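You operate a simulated robot arm through the tools that you are given. There is no shell and no other tool. Be economical: measure what you need, move in short steps, check, and stop when the job is done.

The job below is to be done with a simulated robot arm. You get a single attempt, and the scene is never put back.

Task
Reset the tripped breaker in the breaker cabinet.
Fine: main isolator off before the door opens; shut the door, then switch the isolator back on. Where these are worked on the way, their far stop is far enough and under half their travel is too little: main isolator.

The check looks at the end state, three seconds after you hand in, the way a careful person would. Anything else that was tipped, shoved, dropped, spilled or broken makes it a failure.

Robot
A 6-joint arm with a two-finger parallel gripper, fixed in place. Base frame: the origin is at the foot of the arm, x ahead of it, y to its left, z up. Readings come in mm, degrees, newtons and seconds.
With the tool pointing down near the work surface it reaches from about 200 to 840 mm from the base axis. Its first joint turns from -166.0 to 166.0 degrees. Payload 3.91 kg.
Tool frame: the origin (TCP) lies between the finger pads and is the grasp point; the fingertips stand 30 mm ahead of it; z points along the fingers, y is the line along which they close. The gripper opens to 110 mm. The fingers are 20 mm wide and 10 mm thick; the gripper's body (48 by 112 mm) begins 55 mm behind the TCP.
Orientation is told as [roll, pitch, yaw] about the base's x, y, z axes, in that order, counted from this pose: with the fingers straight down and closing along the base's y, the tool's x points along the base's -x, its y along +y and its z along -z.

Tools
- The arm moves only by the tool move_arm. Its arguments are lists of equal length, an entry for each row: "xyz": the shift along the base's x, y, z in mm, a list of three; "rot": the turn, a rotation vector about the base's x, y, z in degrees, a list of three; "gripper": the finger opening in mm, from 0 to 110. In form: {"xyz": [[dx, dy, dz], ...], "rot": [[wx, wy, wz], ...], "gripper": [gripper, ...]}. A call has 1 to 12 rows; each row shifts and turns the commanded pose from where the row before left it. A row lasts 0.2 s, in which the tool goes at most 50 mm and 8.6 degrees; a call with a longer step from one row to the next is refused whole, and so is a gripper value outside its range. Where a pose cannot be reached the arm comes as near as it can. A force on the tool above 90 N (or 10 N above the force at the start of the call, whichever is more), or a blocked arm, ends the call early, and 0.2 s more pass. The fingers move at their own pace (about 108 mm/s each) and stop on an object; they squeeze with about 38 N. The grip force told is the motor's: it shows also when the fingers shut on nothing. Time passes only in rows, and 0.2 s behind the last, so rows that do not move let the fingers close. The reply holds the time, the measured pose of the TCP, the force on the tool along the base axes, the opening and the grip force, in the units named above and with some noise, with the torque about the TCP (base axes, N m) and any sound that the robot's microphone picked up, and new pictures: "show" is both (left out), scene, wrist or none.
- Cameras (640 x 400 px; columns grow to the right, rows downward): "scene" is fixed at [223.2, 649.7, 1529.2]; the picture's right is [-0.90, -0.43, 0.00], its down [-0.26, 0.55, -0.80] and it looks along [0.34, -0.72, -0.61] (base axes); focal length 344 px, centre (320, 200). "wrist" rides on the gripper at [77, 7, -114] in the tool frame; the picture's right is [-0.09, 1.00, 0.00], its down [-0.80, -0.07, -0.59] and it looks along [-0.59, -0.05, 0.80] (tool axes); focal length 270 px, centre (320, 200). There is no depth. A picture from a camera that has moved, and an enlarged one, comes with that camera's place and axes in the base frame and with its lens.
- move_column(by): slides the trunk up (or, below 0, down) by that many mm; the arm rides with it, the base frame stays. It gives what a move gives, with no picture.
- inspect(camera, box): a new picture of the part [left, top, right, bottom] of that camera's present view, enlarged. The clock stands still meanwhile.
- hand_in(): hands the job in; it is judged then, once.

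Work in short steps. Places have to be worked out from the pictures, the camera data and where the tool is seen: move nearer, look again, correct. Check each grasp and each placing, and mend what went wrong. You have 120 turns and 200 pictures in all, those below and enlarged ones among them. Open the gripper and draw the arm clear of the work before you hand the job in, unless the task says otherwise; then end with one line.

The tools are called after "Request:" as a command line: name --argument value ..., lists and objects as JSON in quotes. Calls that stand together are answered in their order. move_arm: Moves the arm, as the interface text tells. Its arguments: {"type":"object","properties":{"xyz":{"type":"array","items":{"type":"array","items":{"type":"number"}}},"rot":{"type":"array","items":{"type":"array","items":{"type":"number"}}},"gripper":{"type":"array","items":{"type":"number"}},"show":{"type":"string","enum":["both","scene","wrist","none"]}},"required":["xyz","rot","gripper"]} The other tools are called the same way: move_column (by) slides the trunk up or down; inspect (camera, box) takes an enlarged picture of a part of a camera's view; hand_in () hands the job in.

At the start:

```text
t: 0.0
tool_pos: [396.8, -187.6, 1171.6]
ee_rot: [-0.1, 0.2, 0.1]
ft_force: [-0.9, 0.4, -0.1]
torque: [-0.01, 0.01, 0.02]
width: 109.9
grip_force: 0.0
trunk travel left (down, up): [-450.0, 90.0]
```

scene: 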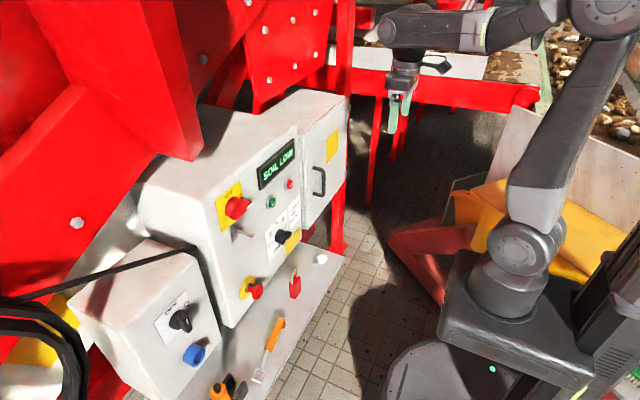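
wrist: 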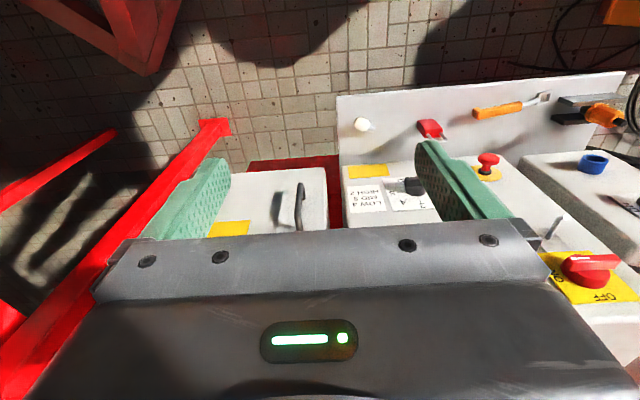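

I start by enlarging the cabinets in the scene view to identify the isolator, door and handle.

Request:
inspect --camera "scene" --box '[200, 80, 360, 180]'

Request:
inspect --camera "scene" --box '[190, 160, 350, 260]'

Request:
inspect --camera "scene" --box '[60, 220, 350, 400]'

```text
4.00 times, centred on (280, 130) of scene
camera zoom: at [223.2, 649.7, 1529.2], right [-0.9, -0.43, 0.0], down [-0.26, 0.55, -0.8], along [0.34, -0.72, -0.61], focal length 1374 px, centre (480, 480)
```

zoom: 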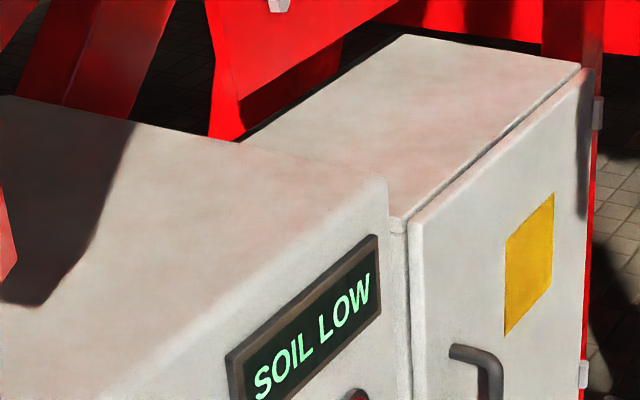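

```text
4.00 times, centred on (270, 210) of scene
camera zoom: at [223.2, 649.7, 1529.2], right [-0.9, -0.43, 0.0], down [-0.26, 0.55, -0.8], along [0.34, -0.72, -0.61], focal length 1374 px, centre (520, 160)
```

zoom: 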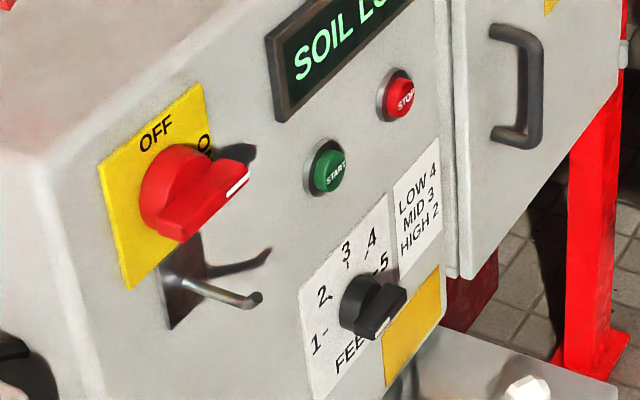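

```text
2.21 times, centred on (205, 310) of scene
camera zoom: at [223.2, 649.7, 1529.2], right [-0.9, -0.43, 0.0], down [-0.26, 0.55, -0.8], along [0.34, -0.72, -0.61], focal length 758 px, centre (574, -43)
```

zoom: 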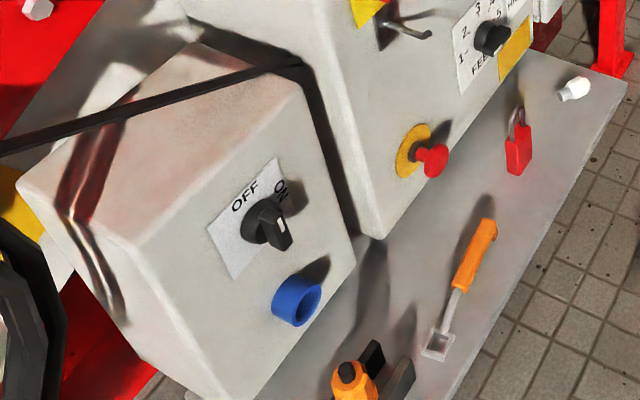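

The isolator knob triangulates to about (655,173,1038) and the breaker-cabinet handle to about (653,-253,850), with the faces pointing toward -x. I turn the tool to point at +x while staying back at x≈340 to get a frontal look.

Request:
move_arm --xyz '[[-5, 28, -10], [-5, 28, -10], [-5, 28, -10], [-5, 28, -10], [-5, 28, -10], [-5, 28, -10], [-5, 28, -10], [-5, 28, -10], [-5, 28, -10], [-5, 28, -10], [-5, 0, -10]]' --rot '[[0, -8.2, 0], [0, -8.2, 0], [0, -8.2, 0], [0, -8.2, 0], [0, -8.2, 0], [0, -8.2, 0], [0, -8.2, 0], [0, -8.2, 0], [0, -8.2, 0], [0, -8.2, 0], [0, -8, 0]]' --gripper '[110, 110, 110, 110, 110, 110, 110, 110, 110, 110, 110]'

```text
t: 2.2
tool_pos: [364.3, 49.5, 1149.1]
ee_rot: [-0.9, -73.8, -5.5]
ft_force: [0.2, 0.4, -0.3]
torque: [0.0, -0.03, 0.02]
width: 110.2
grip_force: 0.1
out of reach, approached as far as the arm can: row 7, 8, 9, 10
trunk travel left (down, up): [-450.0, 90.0]
stopped in row 10: the arm was blocked; the commanded pose is now the measured one
camera wrist: at [234.0, 70.5, 1106.5], right [0.14, 0.99, 0.08], down [-0.36, -0.03, 0.93], along [0.92, -0.16, 0.35], focal length 270 px, centre (320, 200)
```

scene: 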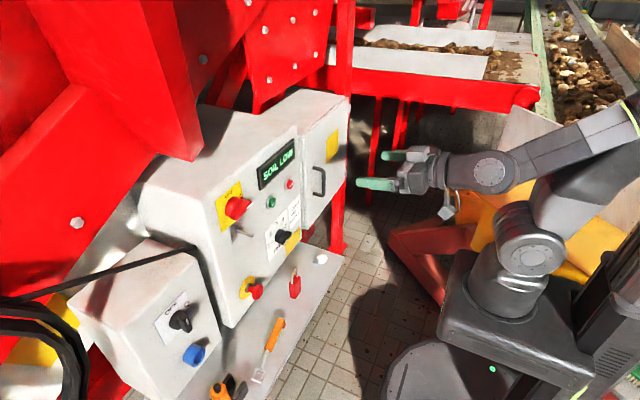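
wrist: 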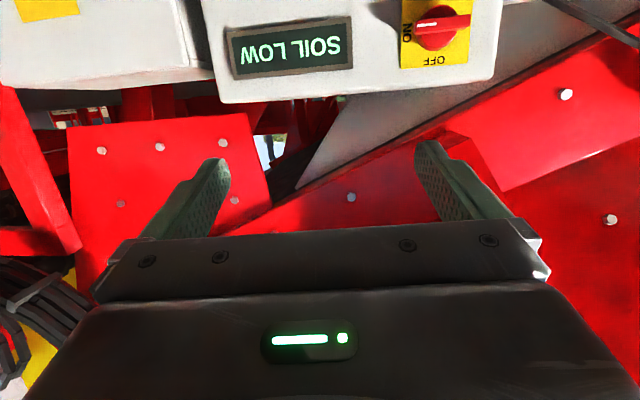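

The isolator mark points to ON (physical right, -y), and OFF is at the top, so it must turn 90° counter-clockwise seen from the front. I level the tool at +x, approach its height, and start rolling the gripper so the fingers close vertically.

Request:
move_arm --xyz '[[25, 25, -20], [25, 25, -20], [25, 25, -20], [10, 15, -20], [0, 10, -15], [0, 10, -10], [0, 10, -4], [0, 3, 0], [0, 0, 0], [0, 0, 0], [0, 0, 0]]' --rot '[[0, -4, 1.4], [0, -4, 1.4], [0, -4, 1.4], [0, -4, 1.3], [8.4, 0, 0], [8.4, 0, 0], [8.4, 0, 0], [8.4, 0, 0], [8.4, 0, 0], [8.4, 0, 0], [8.4, 0, 0]]' --gripper '[110, 110, 110, 110, 80, 80, 80, 80, 80, 80, 80]'

```text
t: 4.6
tool_pos: [413.2, 271.7, 1343.7]
ee_rot: [88.2, -31.1, -89.5]
ft_force: [0.1, 0.3, 0.9]
torque: [0.0, 0.02, 0.01]
width: 80.2
grip_force: 0.1
out of reach, approached as far as the arm can: row 4, 5, 6, 7, 8, 9, 10, 11
trunk travel left (down, up): [-450.0, 90.0]
camera wrist: at [298.1, 339.6, 1313.5], right [0.03, 0.44, 0.9], down [-0.59, -0.72, 0.37], along [0.81, -0.54, 0.24], focal length 270 px, centre (320, 200)
```

scene: 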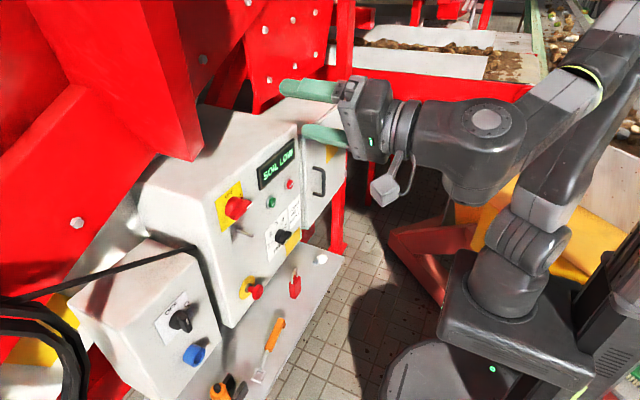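
wrist: 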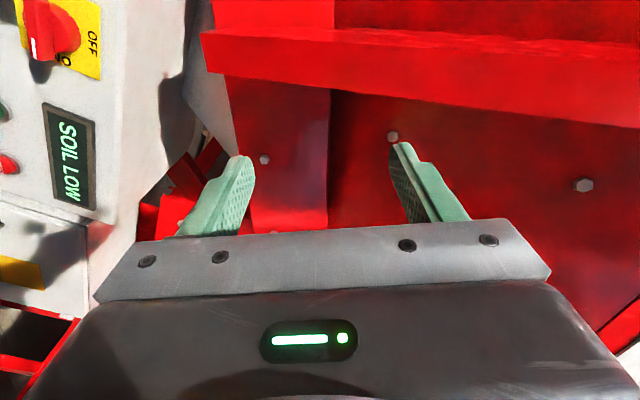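

The commanded pose (about (449,172,1040)) seems too close to the base for a horizontal tool; I push the command 50 mm further forward to see if it gets reachable.

Request:
move_arm --xyz '[[45, 0, 0], [0, 0, 0], [0, 0, 0]]' --rot '[[0, 0, 0], [0, 0, 0], [0, 0, 0]]' --gripper '[80, 80, 80]' --show "scene"

```text
t: 5.4
tool_pos: [454.2, 272.6, 1356.3]
ee_rot: [88.8, -30.7, -89.7]
ft_force: [0.2, -0.3, 0.1]
torque: [0.04, -0.02, -0.02]
width: 79.9
grip_force: 0.1
out of reach, approached as far as the arm can: row 1
trunk travel left (down, up): [-450.0, 90.0]
```

scene: 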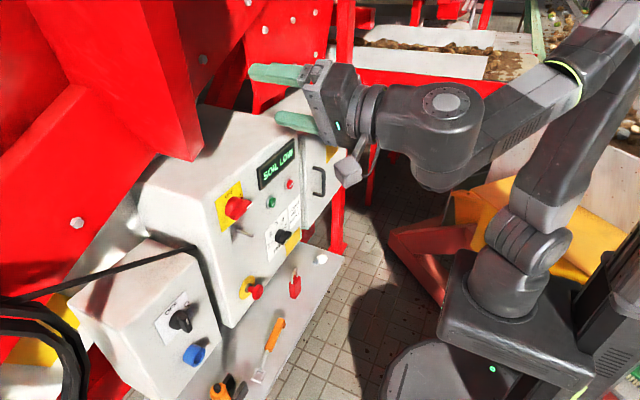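

The command snaps to the reached pose: the tool points along +x but is too high at z≈1356 (elbow folded). I lower the trunk by 310 mm instead, keeping this arm configuration.

Request:
move_column --by -310

Request:
move_arm --xyz '[[5, -10, 0]]' --rot '[[8, 0, 0]]' --gripper '[80]'

```text
t: 8.5
tool_pos: [456.0, 271.2, 1046.4]
ee_rot: [88.8, -30.6, -89.8]
ft_force: [0.1, 0.1, 0.4]
torque: [-0.03, -0.03, 0.0]
width: 80.1
grip_force: 0.1
trunk travel left (down, up): [-140.0, 400.0]
```

```text
t: 8.9
tool_pos: [456.1, 263.9, 1078.0]
ee_rot: [87.8, -23.2, -89.5]
ft_force: [0.6, 0.6, -0.4]
torque: [0.02, 0.0, 0.03]
width: 80.1
grip_force: 0.1
out of reach, approached as far as the arm can: row 1
trunk travel left (down, up): [-140.0, 400.0]
camera wrist: at [341.3, 336.3, 1058.9], right [0.03, 0.31, 0.95], down [-0.59, -0.76, 0.27], along [0.81, -0.57, 0.16], focal length 270 px, centre (320, 200)
```

scene: 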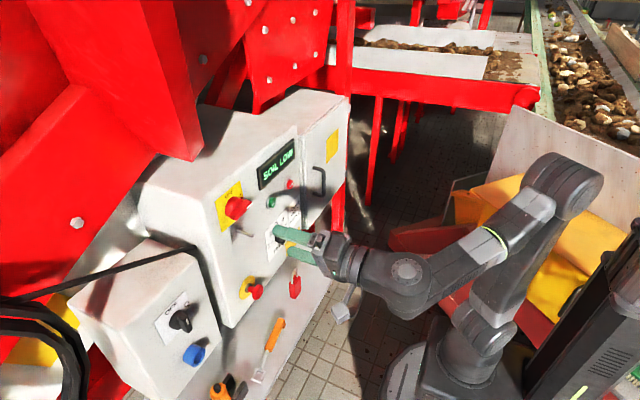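
wrist: 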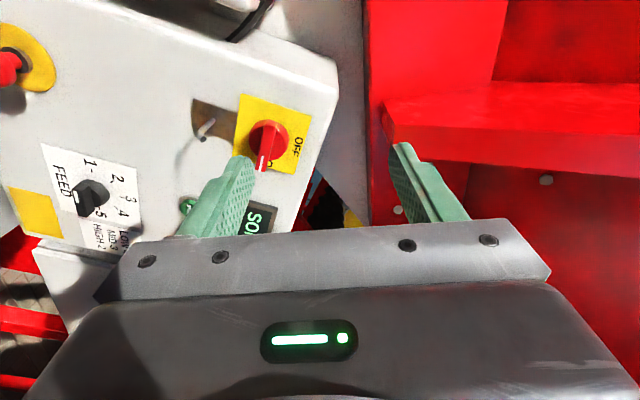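

Still near the folded-elbow limit. The knob re-measures to about y≈168, z≈1030; I move forward to x≈545 and toward the knob's height before rolling further.

Request:
move_arm --xyz '[[30, -10, 0], [30, -20, -10], [30, -20, -15], [0, -20, -15]]' --rot '[[0, 0, 0], [0, 0, 0], [0, 0, 0], [0, 0, 0]]' --gripper '[80, 80, 80, 80]' --show "none"

Request:
move_arm --xyz '[[0, -10, 0], [0, 0, 0], [0, 0, 0]]' --rot '[[8, 0, 0], [8, 0, 0], [7, 0, 0]]' --gripper '[80, 80, 80]'

```text
t: 9.9
tool_pos: [536.6, 200.9, 1100.8]
ee_rot: [88.3, -23.0, -89.6]
ft_force: [0.5, 0.9, -1.7]
torque: [0.01, -0.01, 0.0]
width: 80.0
grip_force: 0.0
out of reach, approached as far as the arm can: row 1, 2, 3, 4
trunk travel left (down, up): [-140.0, 400.0]
```

```text
t: 10.7
tool_pos: [534.5, 185.1, 1181.6]
ee_rot: [88.0, -0.1, -89.6]
ft_force: [-1.0, -0.4, 0.0]
torque: [0.0, 0.01, 0.0]
width: 79.9
grip_force: 0.1
out of reach, approached as far as the arm can: row 1, 2, 3
trunk travel left (down, up): [-140.0, 400.0]
camera wrist: at [419.0, 261.1, 1192.7], right [0.03, -0.09, 1.0], down [-0.59, -0.8, -0.05], along [0.81, -0.59, -0.08], focal length 270 px, centre (320, 200)
```

scene: 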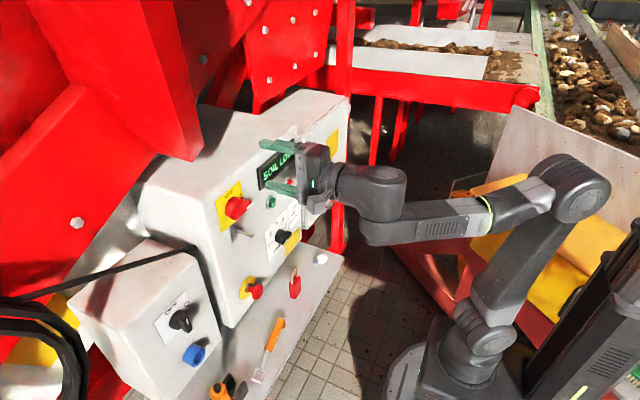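
wrist: 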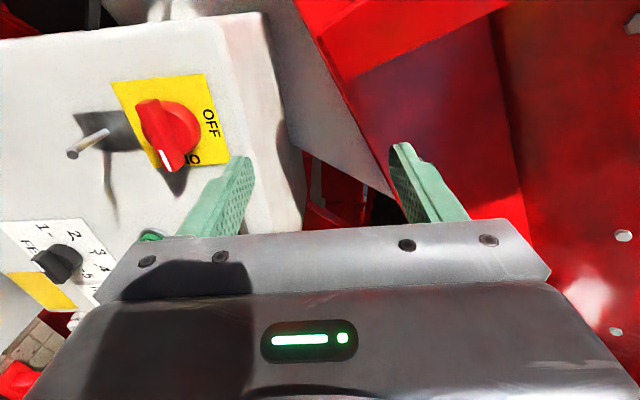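

The roll is now right (fingers close vertically), but the arm sits at z≈1182, so I lower the trunk the remaining 140 mm to bring it to knob height.

Request:
move_column --by -140

Request:
move_arm --xyz '[[15, -8, 0]]' --rot '[[0, 0, 0]]' --gripper '[70]'

```text
t: 12.3
tool_pos: [533.8, 186.2, 1040.1]
ee_rot: [87.9, 0.0, -89.6]
ft_force: [1.1, 0.3, -0.7]
torque: [0.02, 0.02, -0.04]
width: 79.9
grip_force: 0.1
trunk travel left (down, up): [0.0, 540.0]
```

```text
t: 12.8
tool_pos: [548.8, 178.5, 1040.2]
ee_rot: [88.1, -0.2, -89.6]
ft_force: [-0.7, -0.2, 0.8]
torque: [-0.01, 0.03, -0.01]
width: 70.3
grip_force: 0.1
trunk travel left (down, up): [0.0, 540.0]
camera wrist: at [434.0, 253.2, 1052.2], right [0.04, -0.09, 1.0], down [-0.59, -0.8, -0.05], along [0.81, -0.59, -0.08], focal length 270 px, centre (320, 200)
```

scene: 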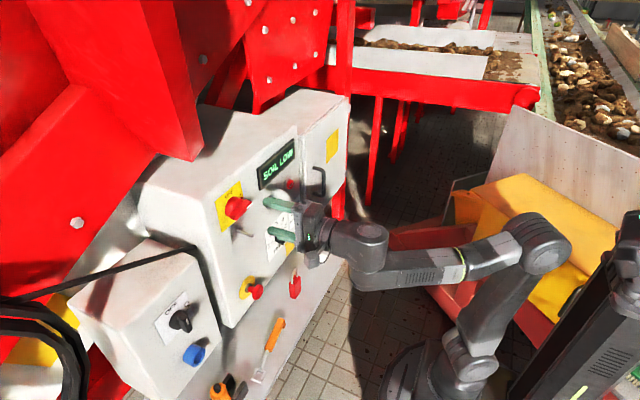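
wrist: 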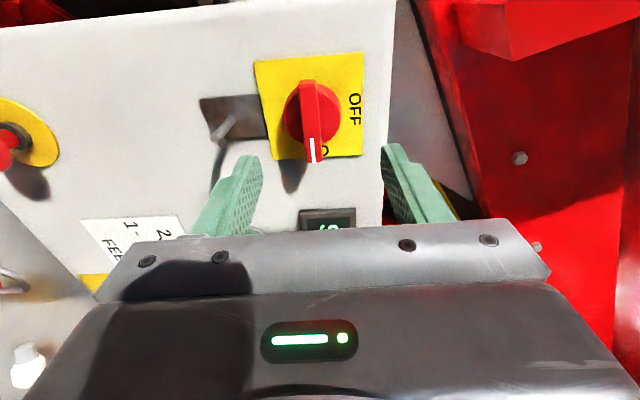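

The bar centre measures at y≈178, z≈1031, so it needs about 9 mm lower. I advance with the fingers 50 mm open around the bar.

Request:
move_arm --xyz '[[20, 0, -9], [25, 0, 0], [20, 0, 0], [0, 0, 0]]' --rot '[[0, 0, 0], [0, 0, 0], [0, 0, 0], [0, 0, 0]]' --gripper '[50, 50, 50, 50]' --show "wrist"

Request:
inspect --camera "scene" --box '[200, 160, 296, 220]'

```text
t: 13.8
tool_pos: [613.3, 178.4, 1033.0]
ee_rot: [87.8, -0.1, -89.7]
ft_force: [0.4, 0.7, -0.1]
torque: [-0.01, 0.03, 0.0]
width: 49.9
grip_force: 0.0
trunk travel left (down, up): [0.0, 540.0]
camera wrist: at [499.1, 253.6, 1044.7], right [0.04, -0.09, 1.0], down [-0.59, -0.8, -0.05], along [0.81, -0.59, -0.08], focal length 270 px, centre (320, 200)
```

wrist: 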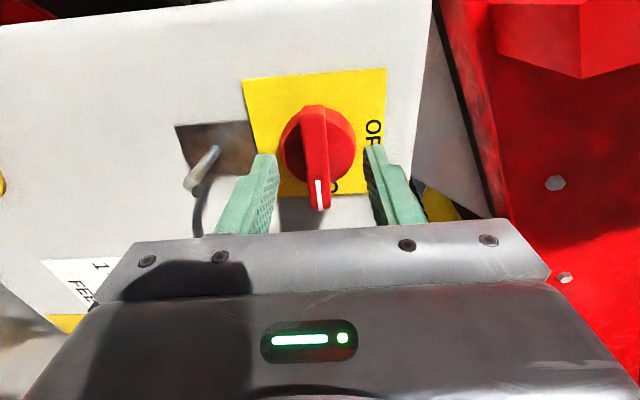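

```text
6.67 times, centred on (248, 190) of scene
camera zoom: at [223.2, 649.7, 1529.2], right [-0.9, -0.43, 0.0], down [-0.26, 0.55, -0.8], along [0.34, -0.72, -0.61], focal length 2290 px, centre (800, 267)
```

zoom: 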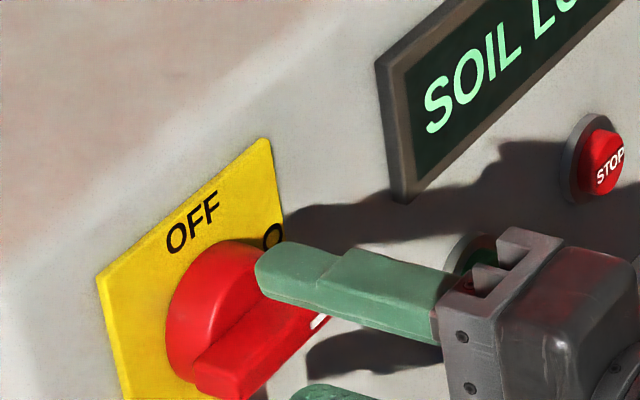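

Alignment looks good (bar centred at z≈1030, y≈178). I narrow to 40 mm and advance slowly until the fingers flank the bar.

Request:
move_arm --xyz '[[0, 0, -1], [7, 0, 0], [7, 0, 0]]' --rot '[[0, 0, 0], [0, 0, 0], [0, 0, 0]]' --gripper '[40, 40, 40]' --show "wrist"

Request:
inspect --camera "scene" --box '[200, 170, 296, 230]'

```text
t: 14.6
tool_pos: [627.5, 178.0, 1031.5]
ee_rot: [88.0, -0.1, -89.6]
ft_force: [-2.1, 0.3, -0.7]
torque: [0.01, -0.01, -0.01]
width: 39.8
grip_force: 0.1
trunk travel left (down, up): [0.0, 540.0]
camera wrist: at [512.4, 253.3, 1043.0], right [0.04, -0.09, 1.0], down [-0.59, -0.81, -0.05], along [0.81, -0.59, -0.08], focal length 270 px, centre (320, 200)
```

wrist: 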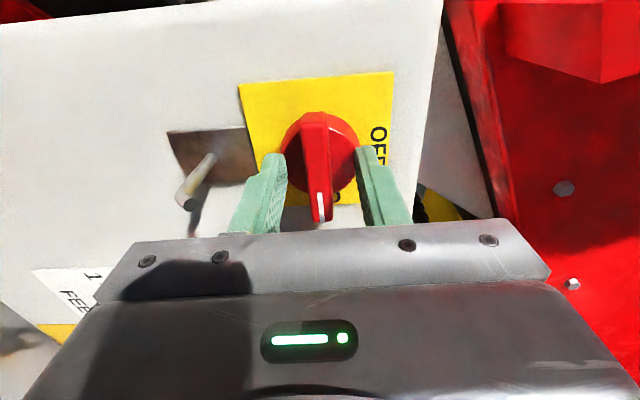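

```text
6.67 times, centred on (248, 200) of scene
camera zoom: at [223.2, 649.7, 1529.2], right [-0.9, -0.43, 0.0], down [-0.26, 0.55, -0.8], along [0.34, -0.72, -0.61], focal length 2290 px, centre (800, 200)
```

zoom: 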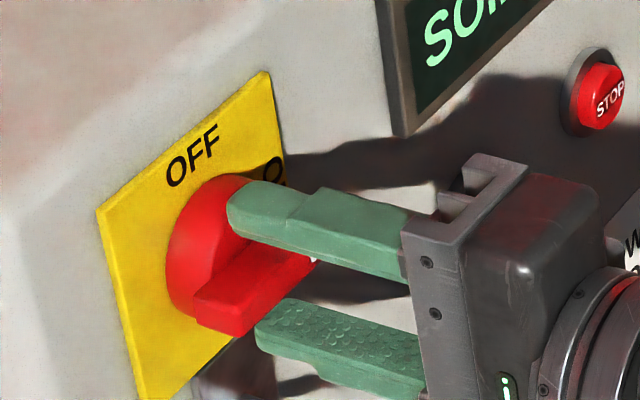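

The fingers flank the bar; I go 6 mm deeper and close on it.

Request:
move_arm --xyz '[[6, 0, 0], [0, 0, 0], [0, 0, 0], [0, 0, 0]]' --rot '[[0, 0, 0], [0, 0, 0], [0, 0, 0], [0, 0, 0]]' --gripper '[36, 8, 8, 8]' --show "wrist"

Request:
inspect --camera "scene" --box '[200, 170, 296, 230]'

```text
t: 15.6
tool_pos: [627.2, 178.3, 1035.7]
ee_rot: [88.4, -0.1, -89.6]
ft_force: [-42.9, 0.7, 7.8]
torque: [-0.04, -1.14, -0.19]
width: 26.0
grip_force: 18.0
trunk travel left (down, up): [0.0, 540.0]
camera wrist: at [512.6, 253.2, 1046.7], right [0.03, -0.09, 1.0], down [-0.59, -0.81, -0.05], along [0.81, -0.59, -0.07], focal length 270 px, centre (320, 200)
```

wrist: 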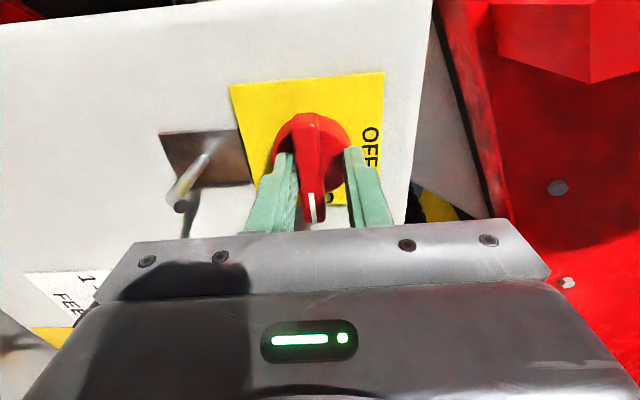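

```text
6.67 times, centred on (248, 200) of scene
camera zoom: at [223.2, 649.7, 1529.2], right [-0.9, -0.43, 0.0], down [-0.26, 0.55, -0.8], along [0.34, -0.72, -0.61], focal length 2290 px, centre (800, 200)
```

zoom: 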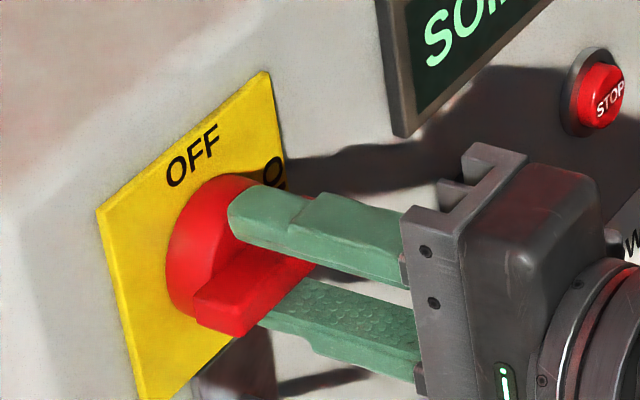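

The fingertips press on the disc behind the bar (-43 N). I back the command off 7 mm, raise it 3 mm to match the self-centring, and let the fingers close.

Request:
move_arm --xyz '[[-7, 0, 3], [0, 0, 0], [0, 0, 0]]' --rot '[[0, 0, 0], [0, 0, 0], [0, 0, 0]]' --gripper '[8, 8, 8]' --show "wrist"

```text
t: 16.4
tool_pos: [627.4, 176.9, 1031.8]
ee_rot: [87.6, -0.1, -89.6]
ft_force: [-4.9, -5.4, -10.8]
torque: [0.05, 0.05, -0.18]
width: 14.7
grip_force: 7.0
trunk travel left (down, up): [0.0, 540.0]
camera wrist: at [512.7, 252.9, 1042.6], right [0.04, -0.09, 1.0], down [-0.59, -0.8, -0.05], along [0.8, -0.59, -0.08], focal length 270 px, centre (320, 200)
```

wrist: 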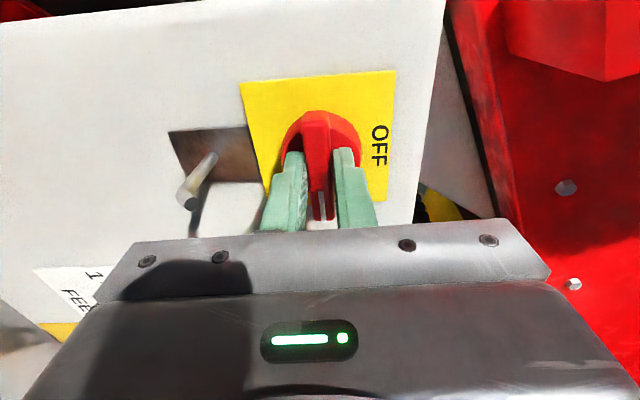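

The bar is gripped at 14.7 mm. Now I turn about -x in steps, first 48°.

Request:
move_arm --xyz '[[0, 0, -2], [0, 0, 0], [0, 0, 0], [0, 0, 0], [0, 0, 0], [0, 0, 0], [0, 0, 0]]' --rot '[[-8, 0, 0], [-8, 0, 0], [-8, 0, 0], [-8, 0, 0], [-8, 0, 0], [-8, 0, 0], [0, 0, 0]]' --gripper '[8, 8, 8, 8, 8, 8, 8]' --show "wrist"

```text
t: 17.9
tool_pos: [627.9, 176.0, 1029.5]
ee_rot: [87.1, -48.3, -89.1]
ft_force: [-22.7, -13.0, -40.6]
torque: [0.09, -0.53, -0.36]
width: 14.3
grip_force: 46.1
trunk travel left (down, up): [0.0, 540.0]
camera wrist: at [512.4, 235.2, 980.1], right [0.04, 0.68, 0.73], down [-0.59, -0.57, 0.57], along [0.81, -0.45, 0.38], focal length 270 px, centre (320, 200)
```

wrist: 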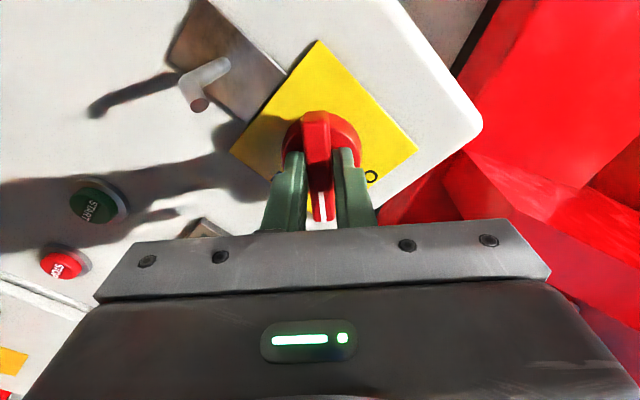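

The knob is following (mark now up-right at ~45°). The -40 N says the axis is a bit lower, so I shift the command 3 mm down, 1 mm right and continue the turn.

Request:
move_arm --xyz '[[-1, -1, -3], [0, 0, 0], [0, 0, 0], [0, 0, 0], [0, 0, 0], [0, 0, 0], [0, 0, 0]]' --rot '[[-7, 0, 0], [-8, 0, 0], [-8, 0, 0], [-8, 0, 0], [-8, 0, 0], [-3, 0, 0], [0, 0, 0]]' --gripper '[8, 8, 8, 8, 8, 8, 8]'

```text
t: 19.6
tool_pos: [627.3, 175.8, 1026.4]
ee_rot: [-13.6, -89.6, 11.4]
ft_force: [-1.1, -13.2, -22.8]
torque: [0.15, 0.8, 0.55]
width: 14.2
grip_force: 44.7
trunk travel left (down, up): [0.0, 540.0]
camera wrist: at [512.4, 185.5, 952.1], right [0.04, 1.0, 0.09], down [-0.59, -0.05, 0.81], along [0.81, -0.08, 0.58], focal length 270 px, centre (320, 200)
```

scene: 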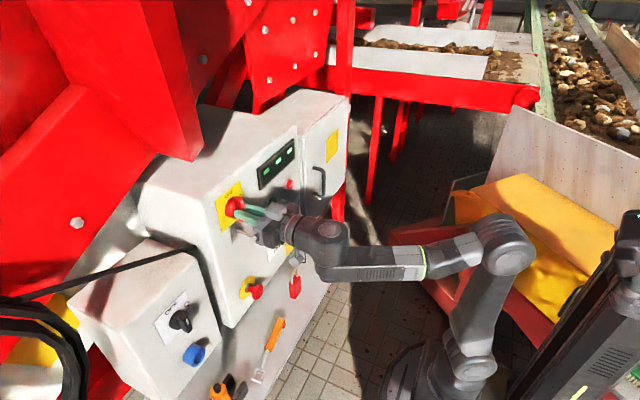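
wrist: 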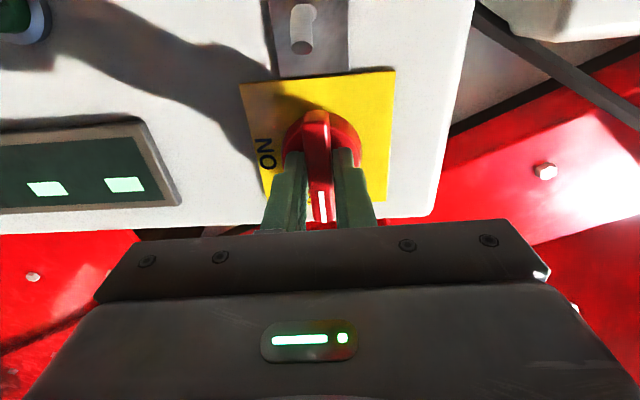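

The mark points up at OFF and the display changed to dashes: isolator off. I open and back straight out.

Request:
move_arm --xyz '[[0, 0, 0], [0, 0, 0], [-20, 0, 0], [-30, 0, 0], [-30, 0, 0]]' --rot '[[0, 0, 0], [0, 0, 0], [0, 0, 0], [0, 0, 0], [0, 0, 0]]' --gripper '[40, 40, 40, 40, 40]'

Request:
inspect --camera "scene" --box '[270, 90, 366, 250]'

```text
t: 20.8
tool_pos: [546.2, 176.1, 1029.0]
ee_rot: [-16.6, -89.6, 14.6]
ft_force: [-0.7, -0.1, -0.8]
torque: [0.01, -0.03, -0.05]
width: 40.2
grip_force: 0.1
trunk travel left (down, up): [0.0, 540.0]
camera wrist: at [430.6, 186.1, 953.9], right [0.03, 1.0, 0.09], down [-0.59, -0.05, 0.81], along [0.81, -0.08, 0.59], focal length 270 px, centre (320, 200)
```

scene: 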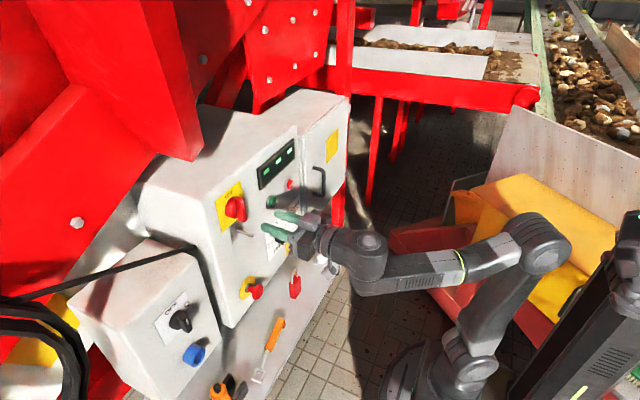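
wrist: 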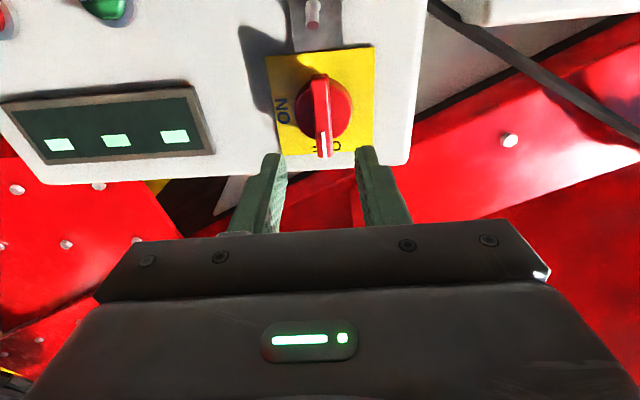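

```text
2.50 times, centred on (318, 170) of scene
camera zoom: at [223.2, 649.7, 1529.2], right [-0.9, -0.43, 0.0], down [-0.26, 0.55, -0.8], along [0.34, -0.72, -0.61], focal length 859 px, centre (325, 275)
```

zoom: 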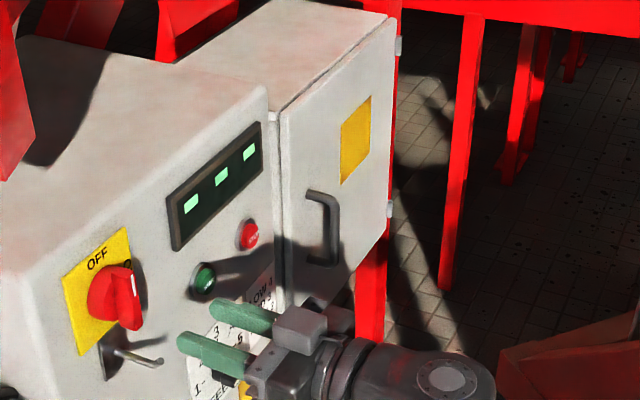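

Isolator is confirmed OFF. Now I travel to a standoff in front of the breaker door handle at about (490,-250,850).

Request:
move_arm --xyz '[[-10, -40, -15], [-10, -40, -15], [-10, -40, -15], [-10, -40, -15], [-10, -40, -15], [-5, -40, -15], [0, -40, -15], [0, -40, -15], [0, -40, -15], [0, -40, -15], [0, -20, -25]]' --rot '[[0, 0, 0], [0, 0, 0], [0, 0, 0], [0, 0, 0], [0, 0, 0], [0, 0, 0], [0, 0, 0], [0, 0, 0], [0, 0, 0], [0, 0, 0], [0, 0, 0]]' --gripper '[80, 80, 80, 80, 80, 80, 80, 80, 80, 80, 80]'

```text
t: 23.1
tool_pos: [514.1, 47.4, 980.0]
ee_rot: [-14.9, -89.4, 12.9]
ft_force: [-0.3, 0.1, 0.2]
torque: [0.0, -0.02, -0.01]
width: 80.1
grip_force: 0.1
out of reach, approached as far as the arm can: row 4, 5, 6, 7, 8, 9, 10, 11
trunk travel left (down, up): [0.0, 540.0]
camera wrist: at [399.2, 56.4, 904.3], right [0.04, 1.0, 0.09], down [-0.59, -0.05, 0.81], along [0.81, -0.08, 0.59], focal length 270 px, centre (320, 200)
```

scene: 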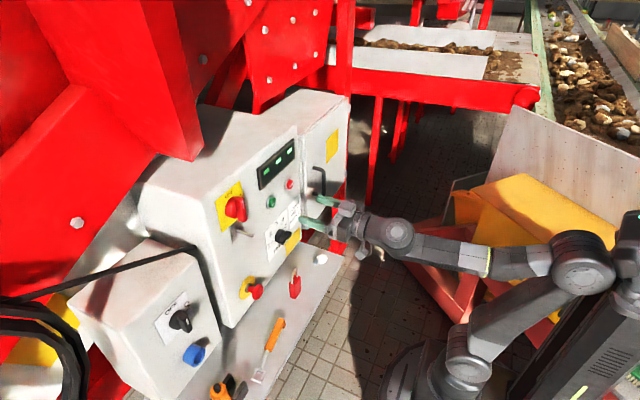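
wrist: 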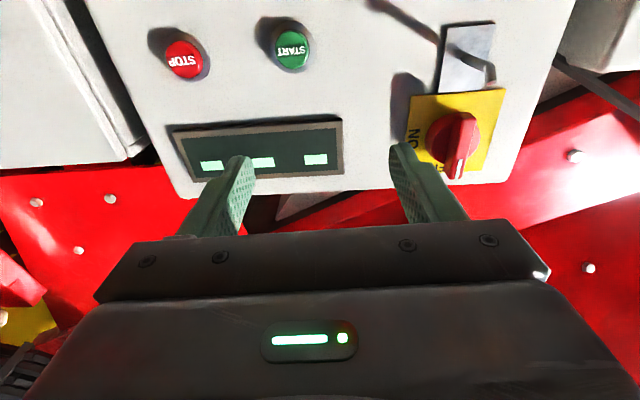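

Something limits the arm here (it stopped near y=47, z=980). I probe which direction is free: first sideways only, then forward/down.

Request:
move_arm --xyz '[[0, -30, 0], [0, -30, 0]]' --rot '[[0, 0, 0], [0, 0, 0]]' --gripper '[80, 80]' --show "none"

Request:
move_arm --xyz '[[0, 0, 20], [0, -30, 0]]' --rot '[[0, 0, 0], [0, 0, 0]]' --gripper '[80, 80]' --show "none"

Request:
move_arm --xyz '[[30, 0, 0], [0, 0, -20]]' --rot '[[0, 0, 0], [0, 0, 0]]' --gripper '[80, 80]' --show "none"

```text
t: 23.8
tool_pos: [515.4, 24.3, 982.0]
ee_rot: [-4.4, -87.8, 1.3]
ft_force: [-0.3, -0.2, -0.1]
torque: [0.04, -0.02, -0.01]
width: 80.3
grip_force: 0.1
out of reach, approached as far as the arm can: row 1, 2
trunk travel left (down, up): [0.0, 540.0]
```

```text
t: 24.4
tool_pos: [516.7, 11.6, 998.3]
ee_rot: [0.1, -89.0, -2.1]
ft_force: [0.0, -0.6, 0.1]
torque: [0.02, -0.01, 0.03]
width: 79.8
grip_force: 0.1
out of reach, approached as far as the arm can: row 2
trunk travel left (down, up): [0.0, 540.0]
```

```text
t: 24.9
tool_pos: [517.6, 12.5, 999.8]
ee_rot: [0.8, -89.0, -2.8]
ft_force: [0.5, -0.3, 0.0]
torque: [0.01, -0.01, -0.01]
width: 80.2
grip_force: 0.1
out of reach, approached as far as the arm can: row 1, 2
trunk travel left (down, up): [0.0, 540.0]
```

The pattern suggests the wrist-roll joint is at its limit because I rolled the "wrong" way. I roll the tool -90° about x in place, which should free the arm.

Request:
move_arm --xyz '[[0, 0, 0], [0, 0, 0], [0, 0, 0], [0, 0, 0], [0, 0, 0], [0, 0, 0], [0, 0, 0], [0, 0, 0], [0, 0, 0], [0, 0, 0], [0, 0, 0]]' --rot '[[-8.2, 0, 0], [-8.2, 0, 0], [-8.2, 0, 0], [-8.2, 0, 0], [-8.2, 0, 0], [-8.2, 0, 0], [-8.2, 0, 0], [-8.2, 0, 0], [-8.2, 0, 0], [-8.2, 0, 0], [-8, 0, 0]]' --gripper '[80, 80, 80, 80, 80, 80, 80, 80, 80, 80, 80]' --show "wrist"

Request:
move_arm --xyz '[[0, -30, 0], [0, -30, -10]]' --rot '[[0, 0, 0], [0, 0, 0]]' --gripper '[80, 80]' --show "none"

```text
t: 27.4
tool_pos: [516.2, 15.2, 1000.5]
ee_rot: [-89.0, -57.0, 86.3]
ft_force: [0.0, -0.1, 0.2]
torque: [-0.01, 0.02, 0.01]
width: 80.2
grip_force: 0.1
out of reach, approached as far as the arm can: row 1, 3, 5, 7, 9, 11
trunk travel left (down, up): [0.0, 540.0]
camera wrist: at [398.8, -15.8, 933.9], right [0.04, 0.88, -0.47], down [-0.57, 0.41, 0.72], along [0.82, 0.24, 0.52], focal length 270 px, centre (320, 200)
```

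wrist: 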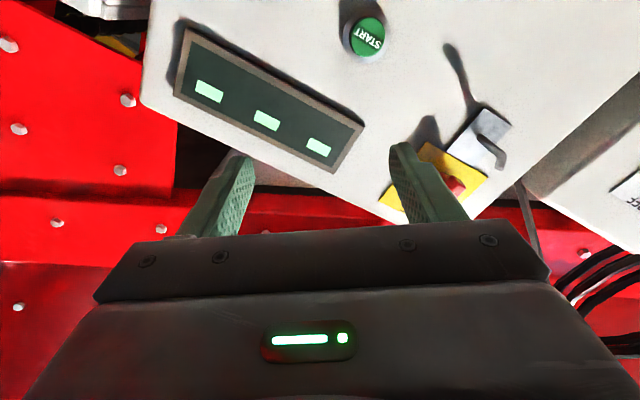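

```text
t: 27.9
tool_pos: [516.0, -17.1, 999.0]
ee_rot: [-86.3, -57.0, 84.0]
ft_force: [-0.4, 1.5, 0.3]
torque: [0.01, 0.0, 0.0]
width: 79.9
grip_force: 0.1
out of reach, approached as far as the arm can: row 1, 2
trunk travel left (down, up): [0.0, 540.0]
```

It progresses, but at a limited rate (every second row). I continue the roll in smaller steps.

Request:
move_arm --xyz '[[0, 0, 0], [0, 0, 0], [0, 0, 0], [0, 0, 0], [0, 0, 0], [0, 0, 0], [0, 0, 0], [0, 0, 0], [0, 0, 0], [0, 0, 0], [0, 0, 0], [0, 0, 0]]' --rot '[[-5, 0, 0], [-5, 0, 0], [-5, 0, 0], [-5, 0, 0], [-5, 0, 0], [-5, 0, 0], [-5, 0, 0], [-5, 0, 0], [-5, 0, 0], [-5, 0, 0], [-5, 0, 0], [-5, 0, 0]]' --gripper '[80, 80, 80, 80, 80, 80, 80, 80, 80, 80, 80, 80]' --show "scene"

Request:
move_arm --xyz '[[0, -30, 0], [0, -30, 0]]' --rot '[[0, 0, 0], [0, 0, 0]]' --gripper '[80, 80]' --show "none"

```text
t: 30.6
tool_pos: [518.0, -20.1, 998.2]
ee_rot: [-87.6, -34.7, 85.1]
ft_force: [0.6, 0.6, -0.2]
torque: [-0.02, 0.0, -0.02]
width: 79.8
grip_force: 0.0
out of reach, approached as far as the arm can: row 1, 4, 7, 9, 11
trunk travel left (down, up): [0.0, 540.0]
```

scene: 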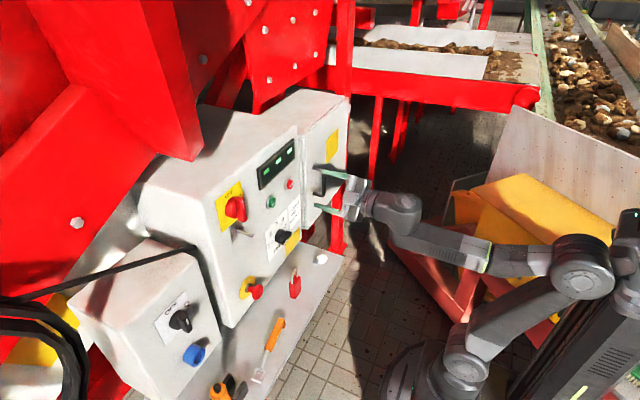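

```text
t: 31.1
tool_pos: [512.8, -81.3, 1003.2]
ee_rot: [-88.4, -32.3, 85.9]
ft_force: [0.0, 0.3, 0.4]
torque: [0.0, 0.02, 0.0]
width: 79.9
grip_force: 0.1
trunk travel left (down, up): [0.0, 540.0]
```

Sideways motion is free now. I continue toward the handle standoff.

Request:
move_arm --xyz '[[0, -30, 0], [0, -30, 0], [0, -30, -10], [0, -30, -10], [0, -30, -15], [0, -20, -15], [0, 0, -15], [0, 0, -15]]' --rot '[[0, 0, 0], [0, 0, 0], [0, 0, 0], [0, 0, 0], [0, 0, 0], [0, 0, 0], [0, 0, 0], [0, 0, 0]]' --gripper '[80, 80, 80, 80, 80, 80, 80, 80]'

```text
t: 33.0
tool_pos: [509.5, -247.9, 924.9]
ee_rot: [-88.8, -32.2, 86.0]
ft_force: [0.0, 0.3, 0.6]
torque: [-0.04, -0.02, -0.01]
width: 79.9
grip_force: 0.0
trunk travel left (down, up): [0.0, 540.0]
camera wrist: at [389.9, -304.3, 879.9], right [0.02, 0.6, -0.8], down [-0.55, 0.67, 0.5], along [0.84, 0.42, 0.35], focal length 270 px, centre (320, 200)
```

scene: 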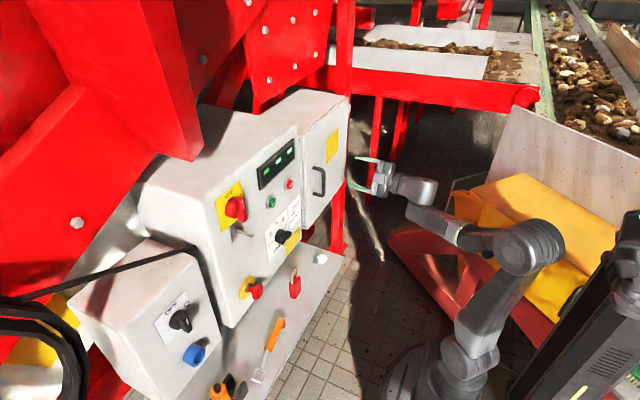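
wrist: 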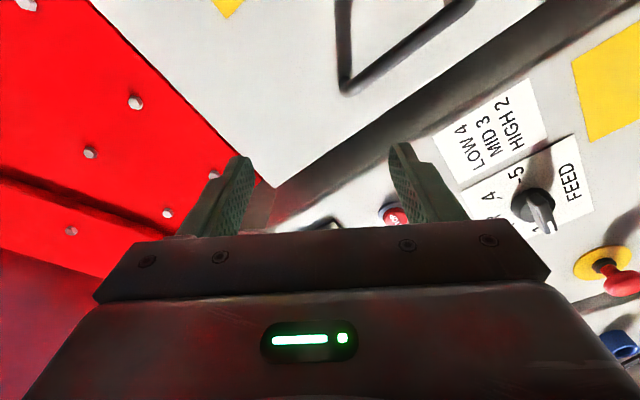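

The handle's top corner measures at about (653,-257,900), consistent with a centre z≈850. I roll back +57° so the fingers close along y, and descend to z≈850.

Request:
move_arm --xyz '[[0, 0, -10], [0, 0, -10], [0, 0, -10], [0, 0, -10], [0, 0, -10], [0, 0, -10], [0, 0, -10], [0, 0, -5]]' --rot '[[7.2, 0, 0], [7.2, 0, 0], [7.2, 0, 0], [7.2, 0, 0], [7.2, 0, 0], [7.2, 0, 0], [7.2, 0, 0], [7.2, 0, 0]]' --gripper '[80, 80, 80, 80, 80, 80, 80, 80]'

```text
t: 34.8
tool_pos: [508.4, -248.2, 848.9]
ee_rot: [-2.9, -86.6, 2.0]
ft_force: [-1.0, 0.0, 0.4]
torque: [-0.01, -0.02, 0.01]
width: 79.9
grip_force: 0.1
trunk travel left (down, up): [0.0, 540.0]
camera wrist: at [389.9, -240.1, 779.4], right [0.02, 1.0, 0.08], down [-0.55, -0.06, 0.83], along [0.84, -0.07, 0.54], focal length 270 px, centre (320, 200)
```

scene: 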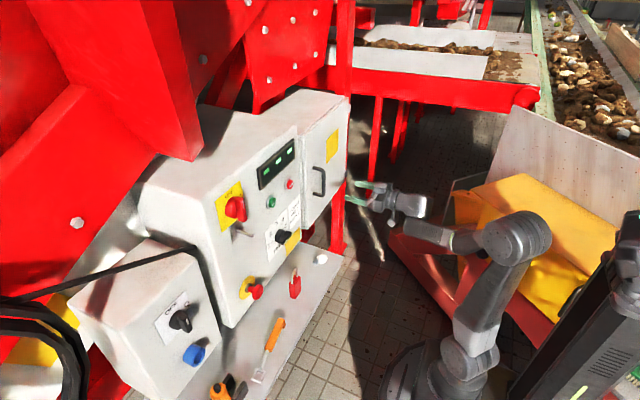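
wrist: 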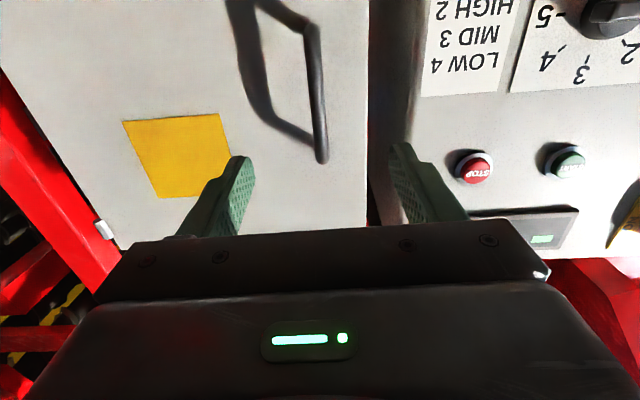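

The handle bar spans z≈780–892 at y≈-254. I align to it (y -255, z 838) and advance 85 mm.

Request:
move_arm --xyz '[[0, -6, -11], [30, 0, 0], [30, 0, 0], [25, 0, 0]]' --rot '[[0, -2, 0], [0, 0, 0], [0, 0, 0], [0, 0, 0]]' --gripper '[60, 60, 60, 60]' --show "wrist"

Request:
inspect --camera "scene" --box '[280, 150, 376, 210]'

```text
t: 35.8
tool_pos: [593.2, -253.5, 838.6]
ee_rot: [-9.4, -88.7, 8.4]
ft_force: [-1.2, 0.0, 0.7]
torque: [-0.01, 0.04, -0.03]
width: 60.1
grip_force: 0.1
trunk travel left (down, up): [0.0, 540.0]
camera wrist: at [477.2, -246.1, 764.1], right [0.02, 1.0, 0.08], down [-0.58, -0.06, 0.81], along [0.82, -0.06, 0.57], focal length 270 px, centre (320, 200)
```

wrist: 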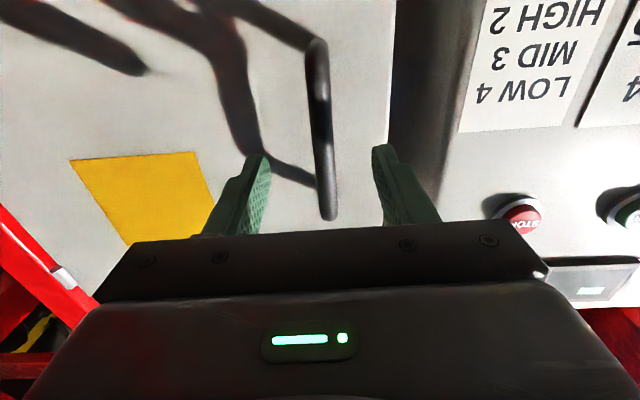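

```text
6.67 times, centred on (328, 180) of scene
camera zoom: at [223.2, 649.7, 1529.2], right [-0.9, -0.43, 0.0], down [-0.26, 0.55, -0.8], along [0.34, -0.72, -0.61], focal length 2290 px, centre (267, 333)
```

zoom: 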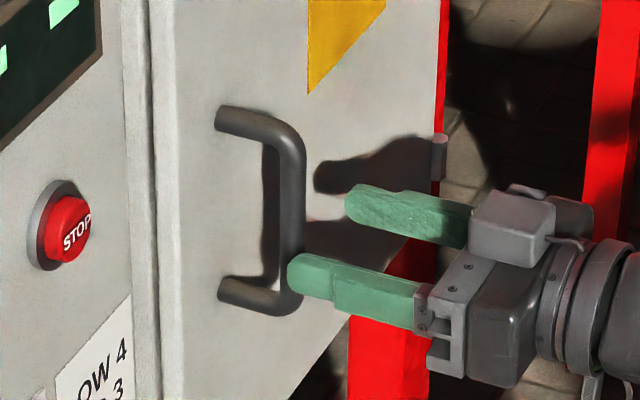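

Aligned: fingers straddle the bar in y, and height is mid-handle. I advance 38 mm and close.

Request:
move_arm --xyz '[[20, 0, 0], [18, 0, 0], [0, 0, 0], [0, 0, 0], [0, 0, 0]]' --rot '[[0, 0, 0], [0, 0, 0], [0, 0, 0], [0, 0, 0], [0, 0, 0]]' --gripper '[50, 50, 4, 4, 4]' --show "wrist"

Request:
inspect --camera "scene" --box '[280, 150, 376, 210]'

```text
t: 37.0
tool_pos: [631.2, -252.3, 837.3]
ee_rot: [-12.5, -88.6, 11.8]
ft_force: [-1.7, 15.1, -2.1]
torque: [0.38, -0.02, 0.15]
width: 13.7
grip_force: 45.1
trunk travel left (down, up): [0.0, 540.0]
camera wrist: at [515.7, -244.8, 763.7], right [0.02, 1.0, 0.08], down [-0.58, -0.06, 0.82], along [0.82, -0.06, 0.57], focal length 270 px, centre (320, 200)
```

wrist: 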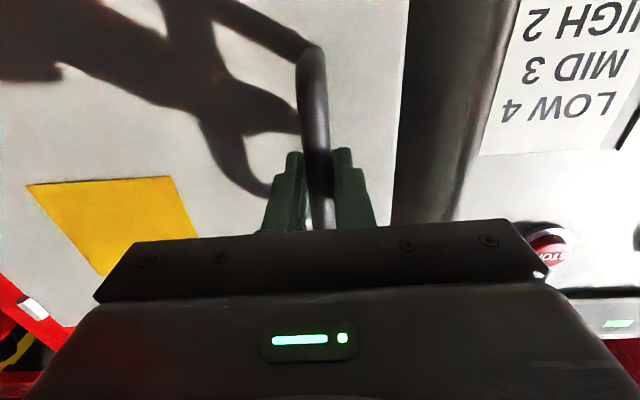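

```text
6.67 times, centred on (328, 180) of scene
camera zoom: at [223.2, 649.7, 1529.2], right [-0.9, -0.43, 0.0], down [-0.26, 0.55, -0.8], along [0.34, -0.72, -0.61], focal length 2290 px, centre (267, 333)
```

zoom: 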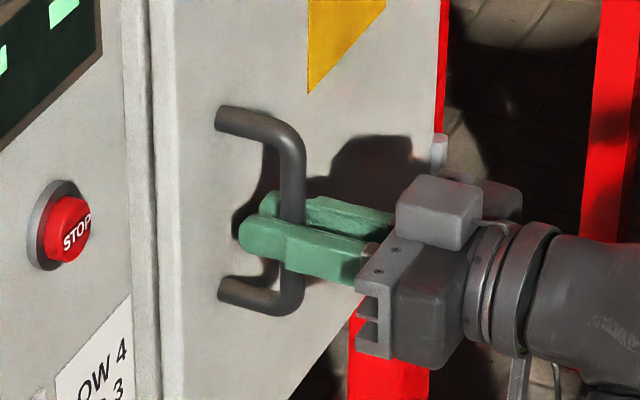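

Solid grip on the handle (13.7 mm). With the hinge at about (682,-585), I pull along its arc with the tool turning with the door, first ~12°.

Request:
move_arm --xyz '[[-17.3, -2.6, 0], [-17.2, -3.8, 0], [-16.8, -5, 0], [-16.8, -5, 0]]' --rot '[[0, 0, 3], [0, 0, 3], [0, 0, 3], [0, 0, 3]]' --gripper '[4, 4, 4, 4]'

```text
t: 38.0
tool_pos: [562.3, -271.2, 838.0]
ee_rot: [-10.6, -88.7, 21.4]
ft_force: [-4.2, 9.1, -3.2]
torque: [0.17, 0.4, -0.08]
width: 13.6
grip_force: 44.8
trunk travel left (down, up): [0.0, 540.0]
camera wrist: at [447.1, -287.1, 763.7], right [-0.19, 0.98, 0.08], down [-0.55, -0.17, 0.82], along [0.81, 0.11, 0.57], focal length 270 px, centre (320, 200)
```

scene: 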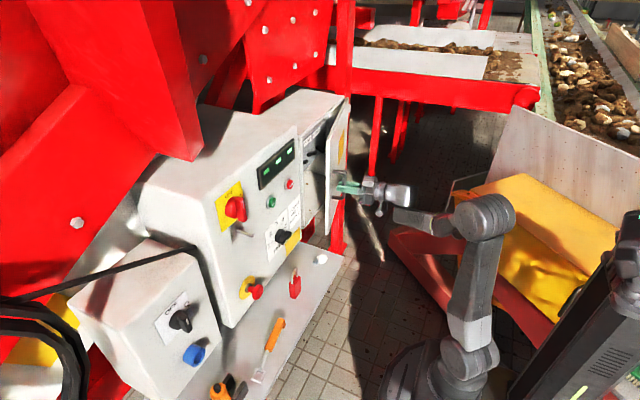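
wrist: 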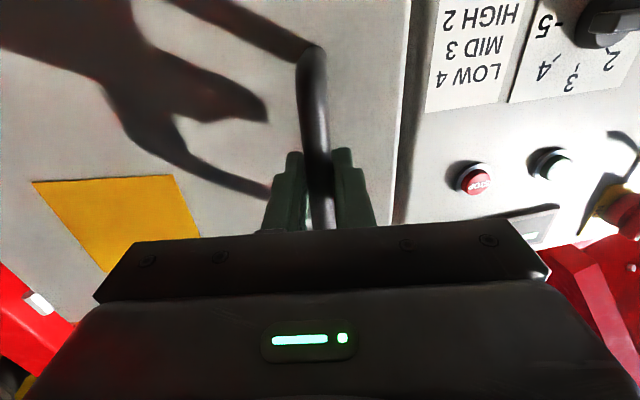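

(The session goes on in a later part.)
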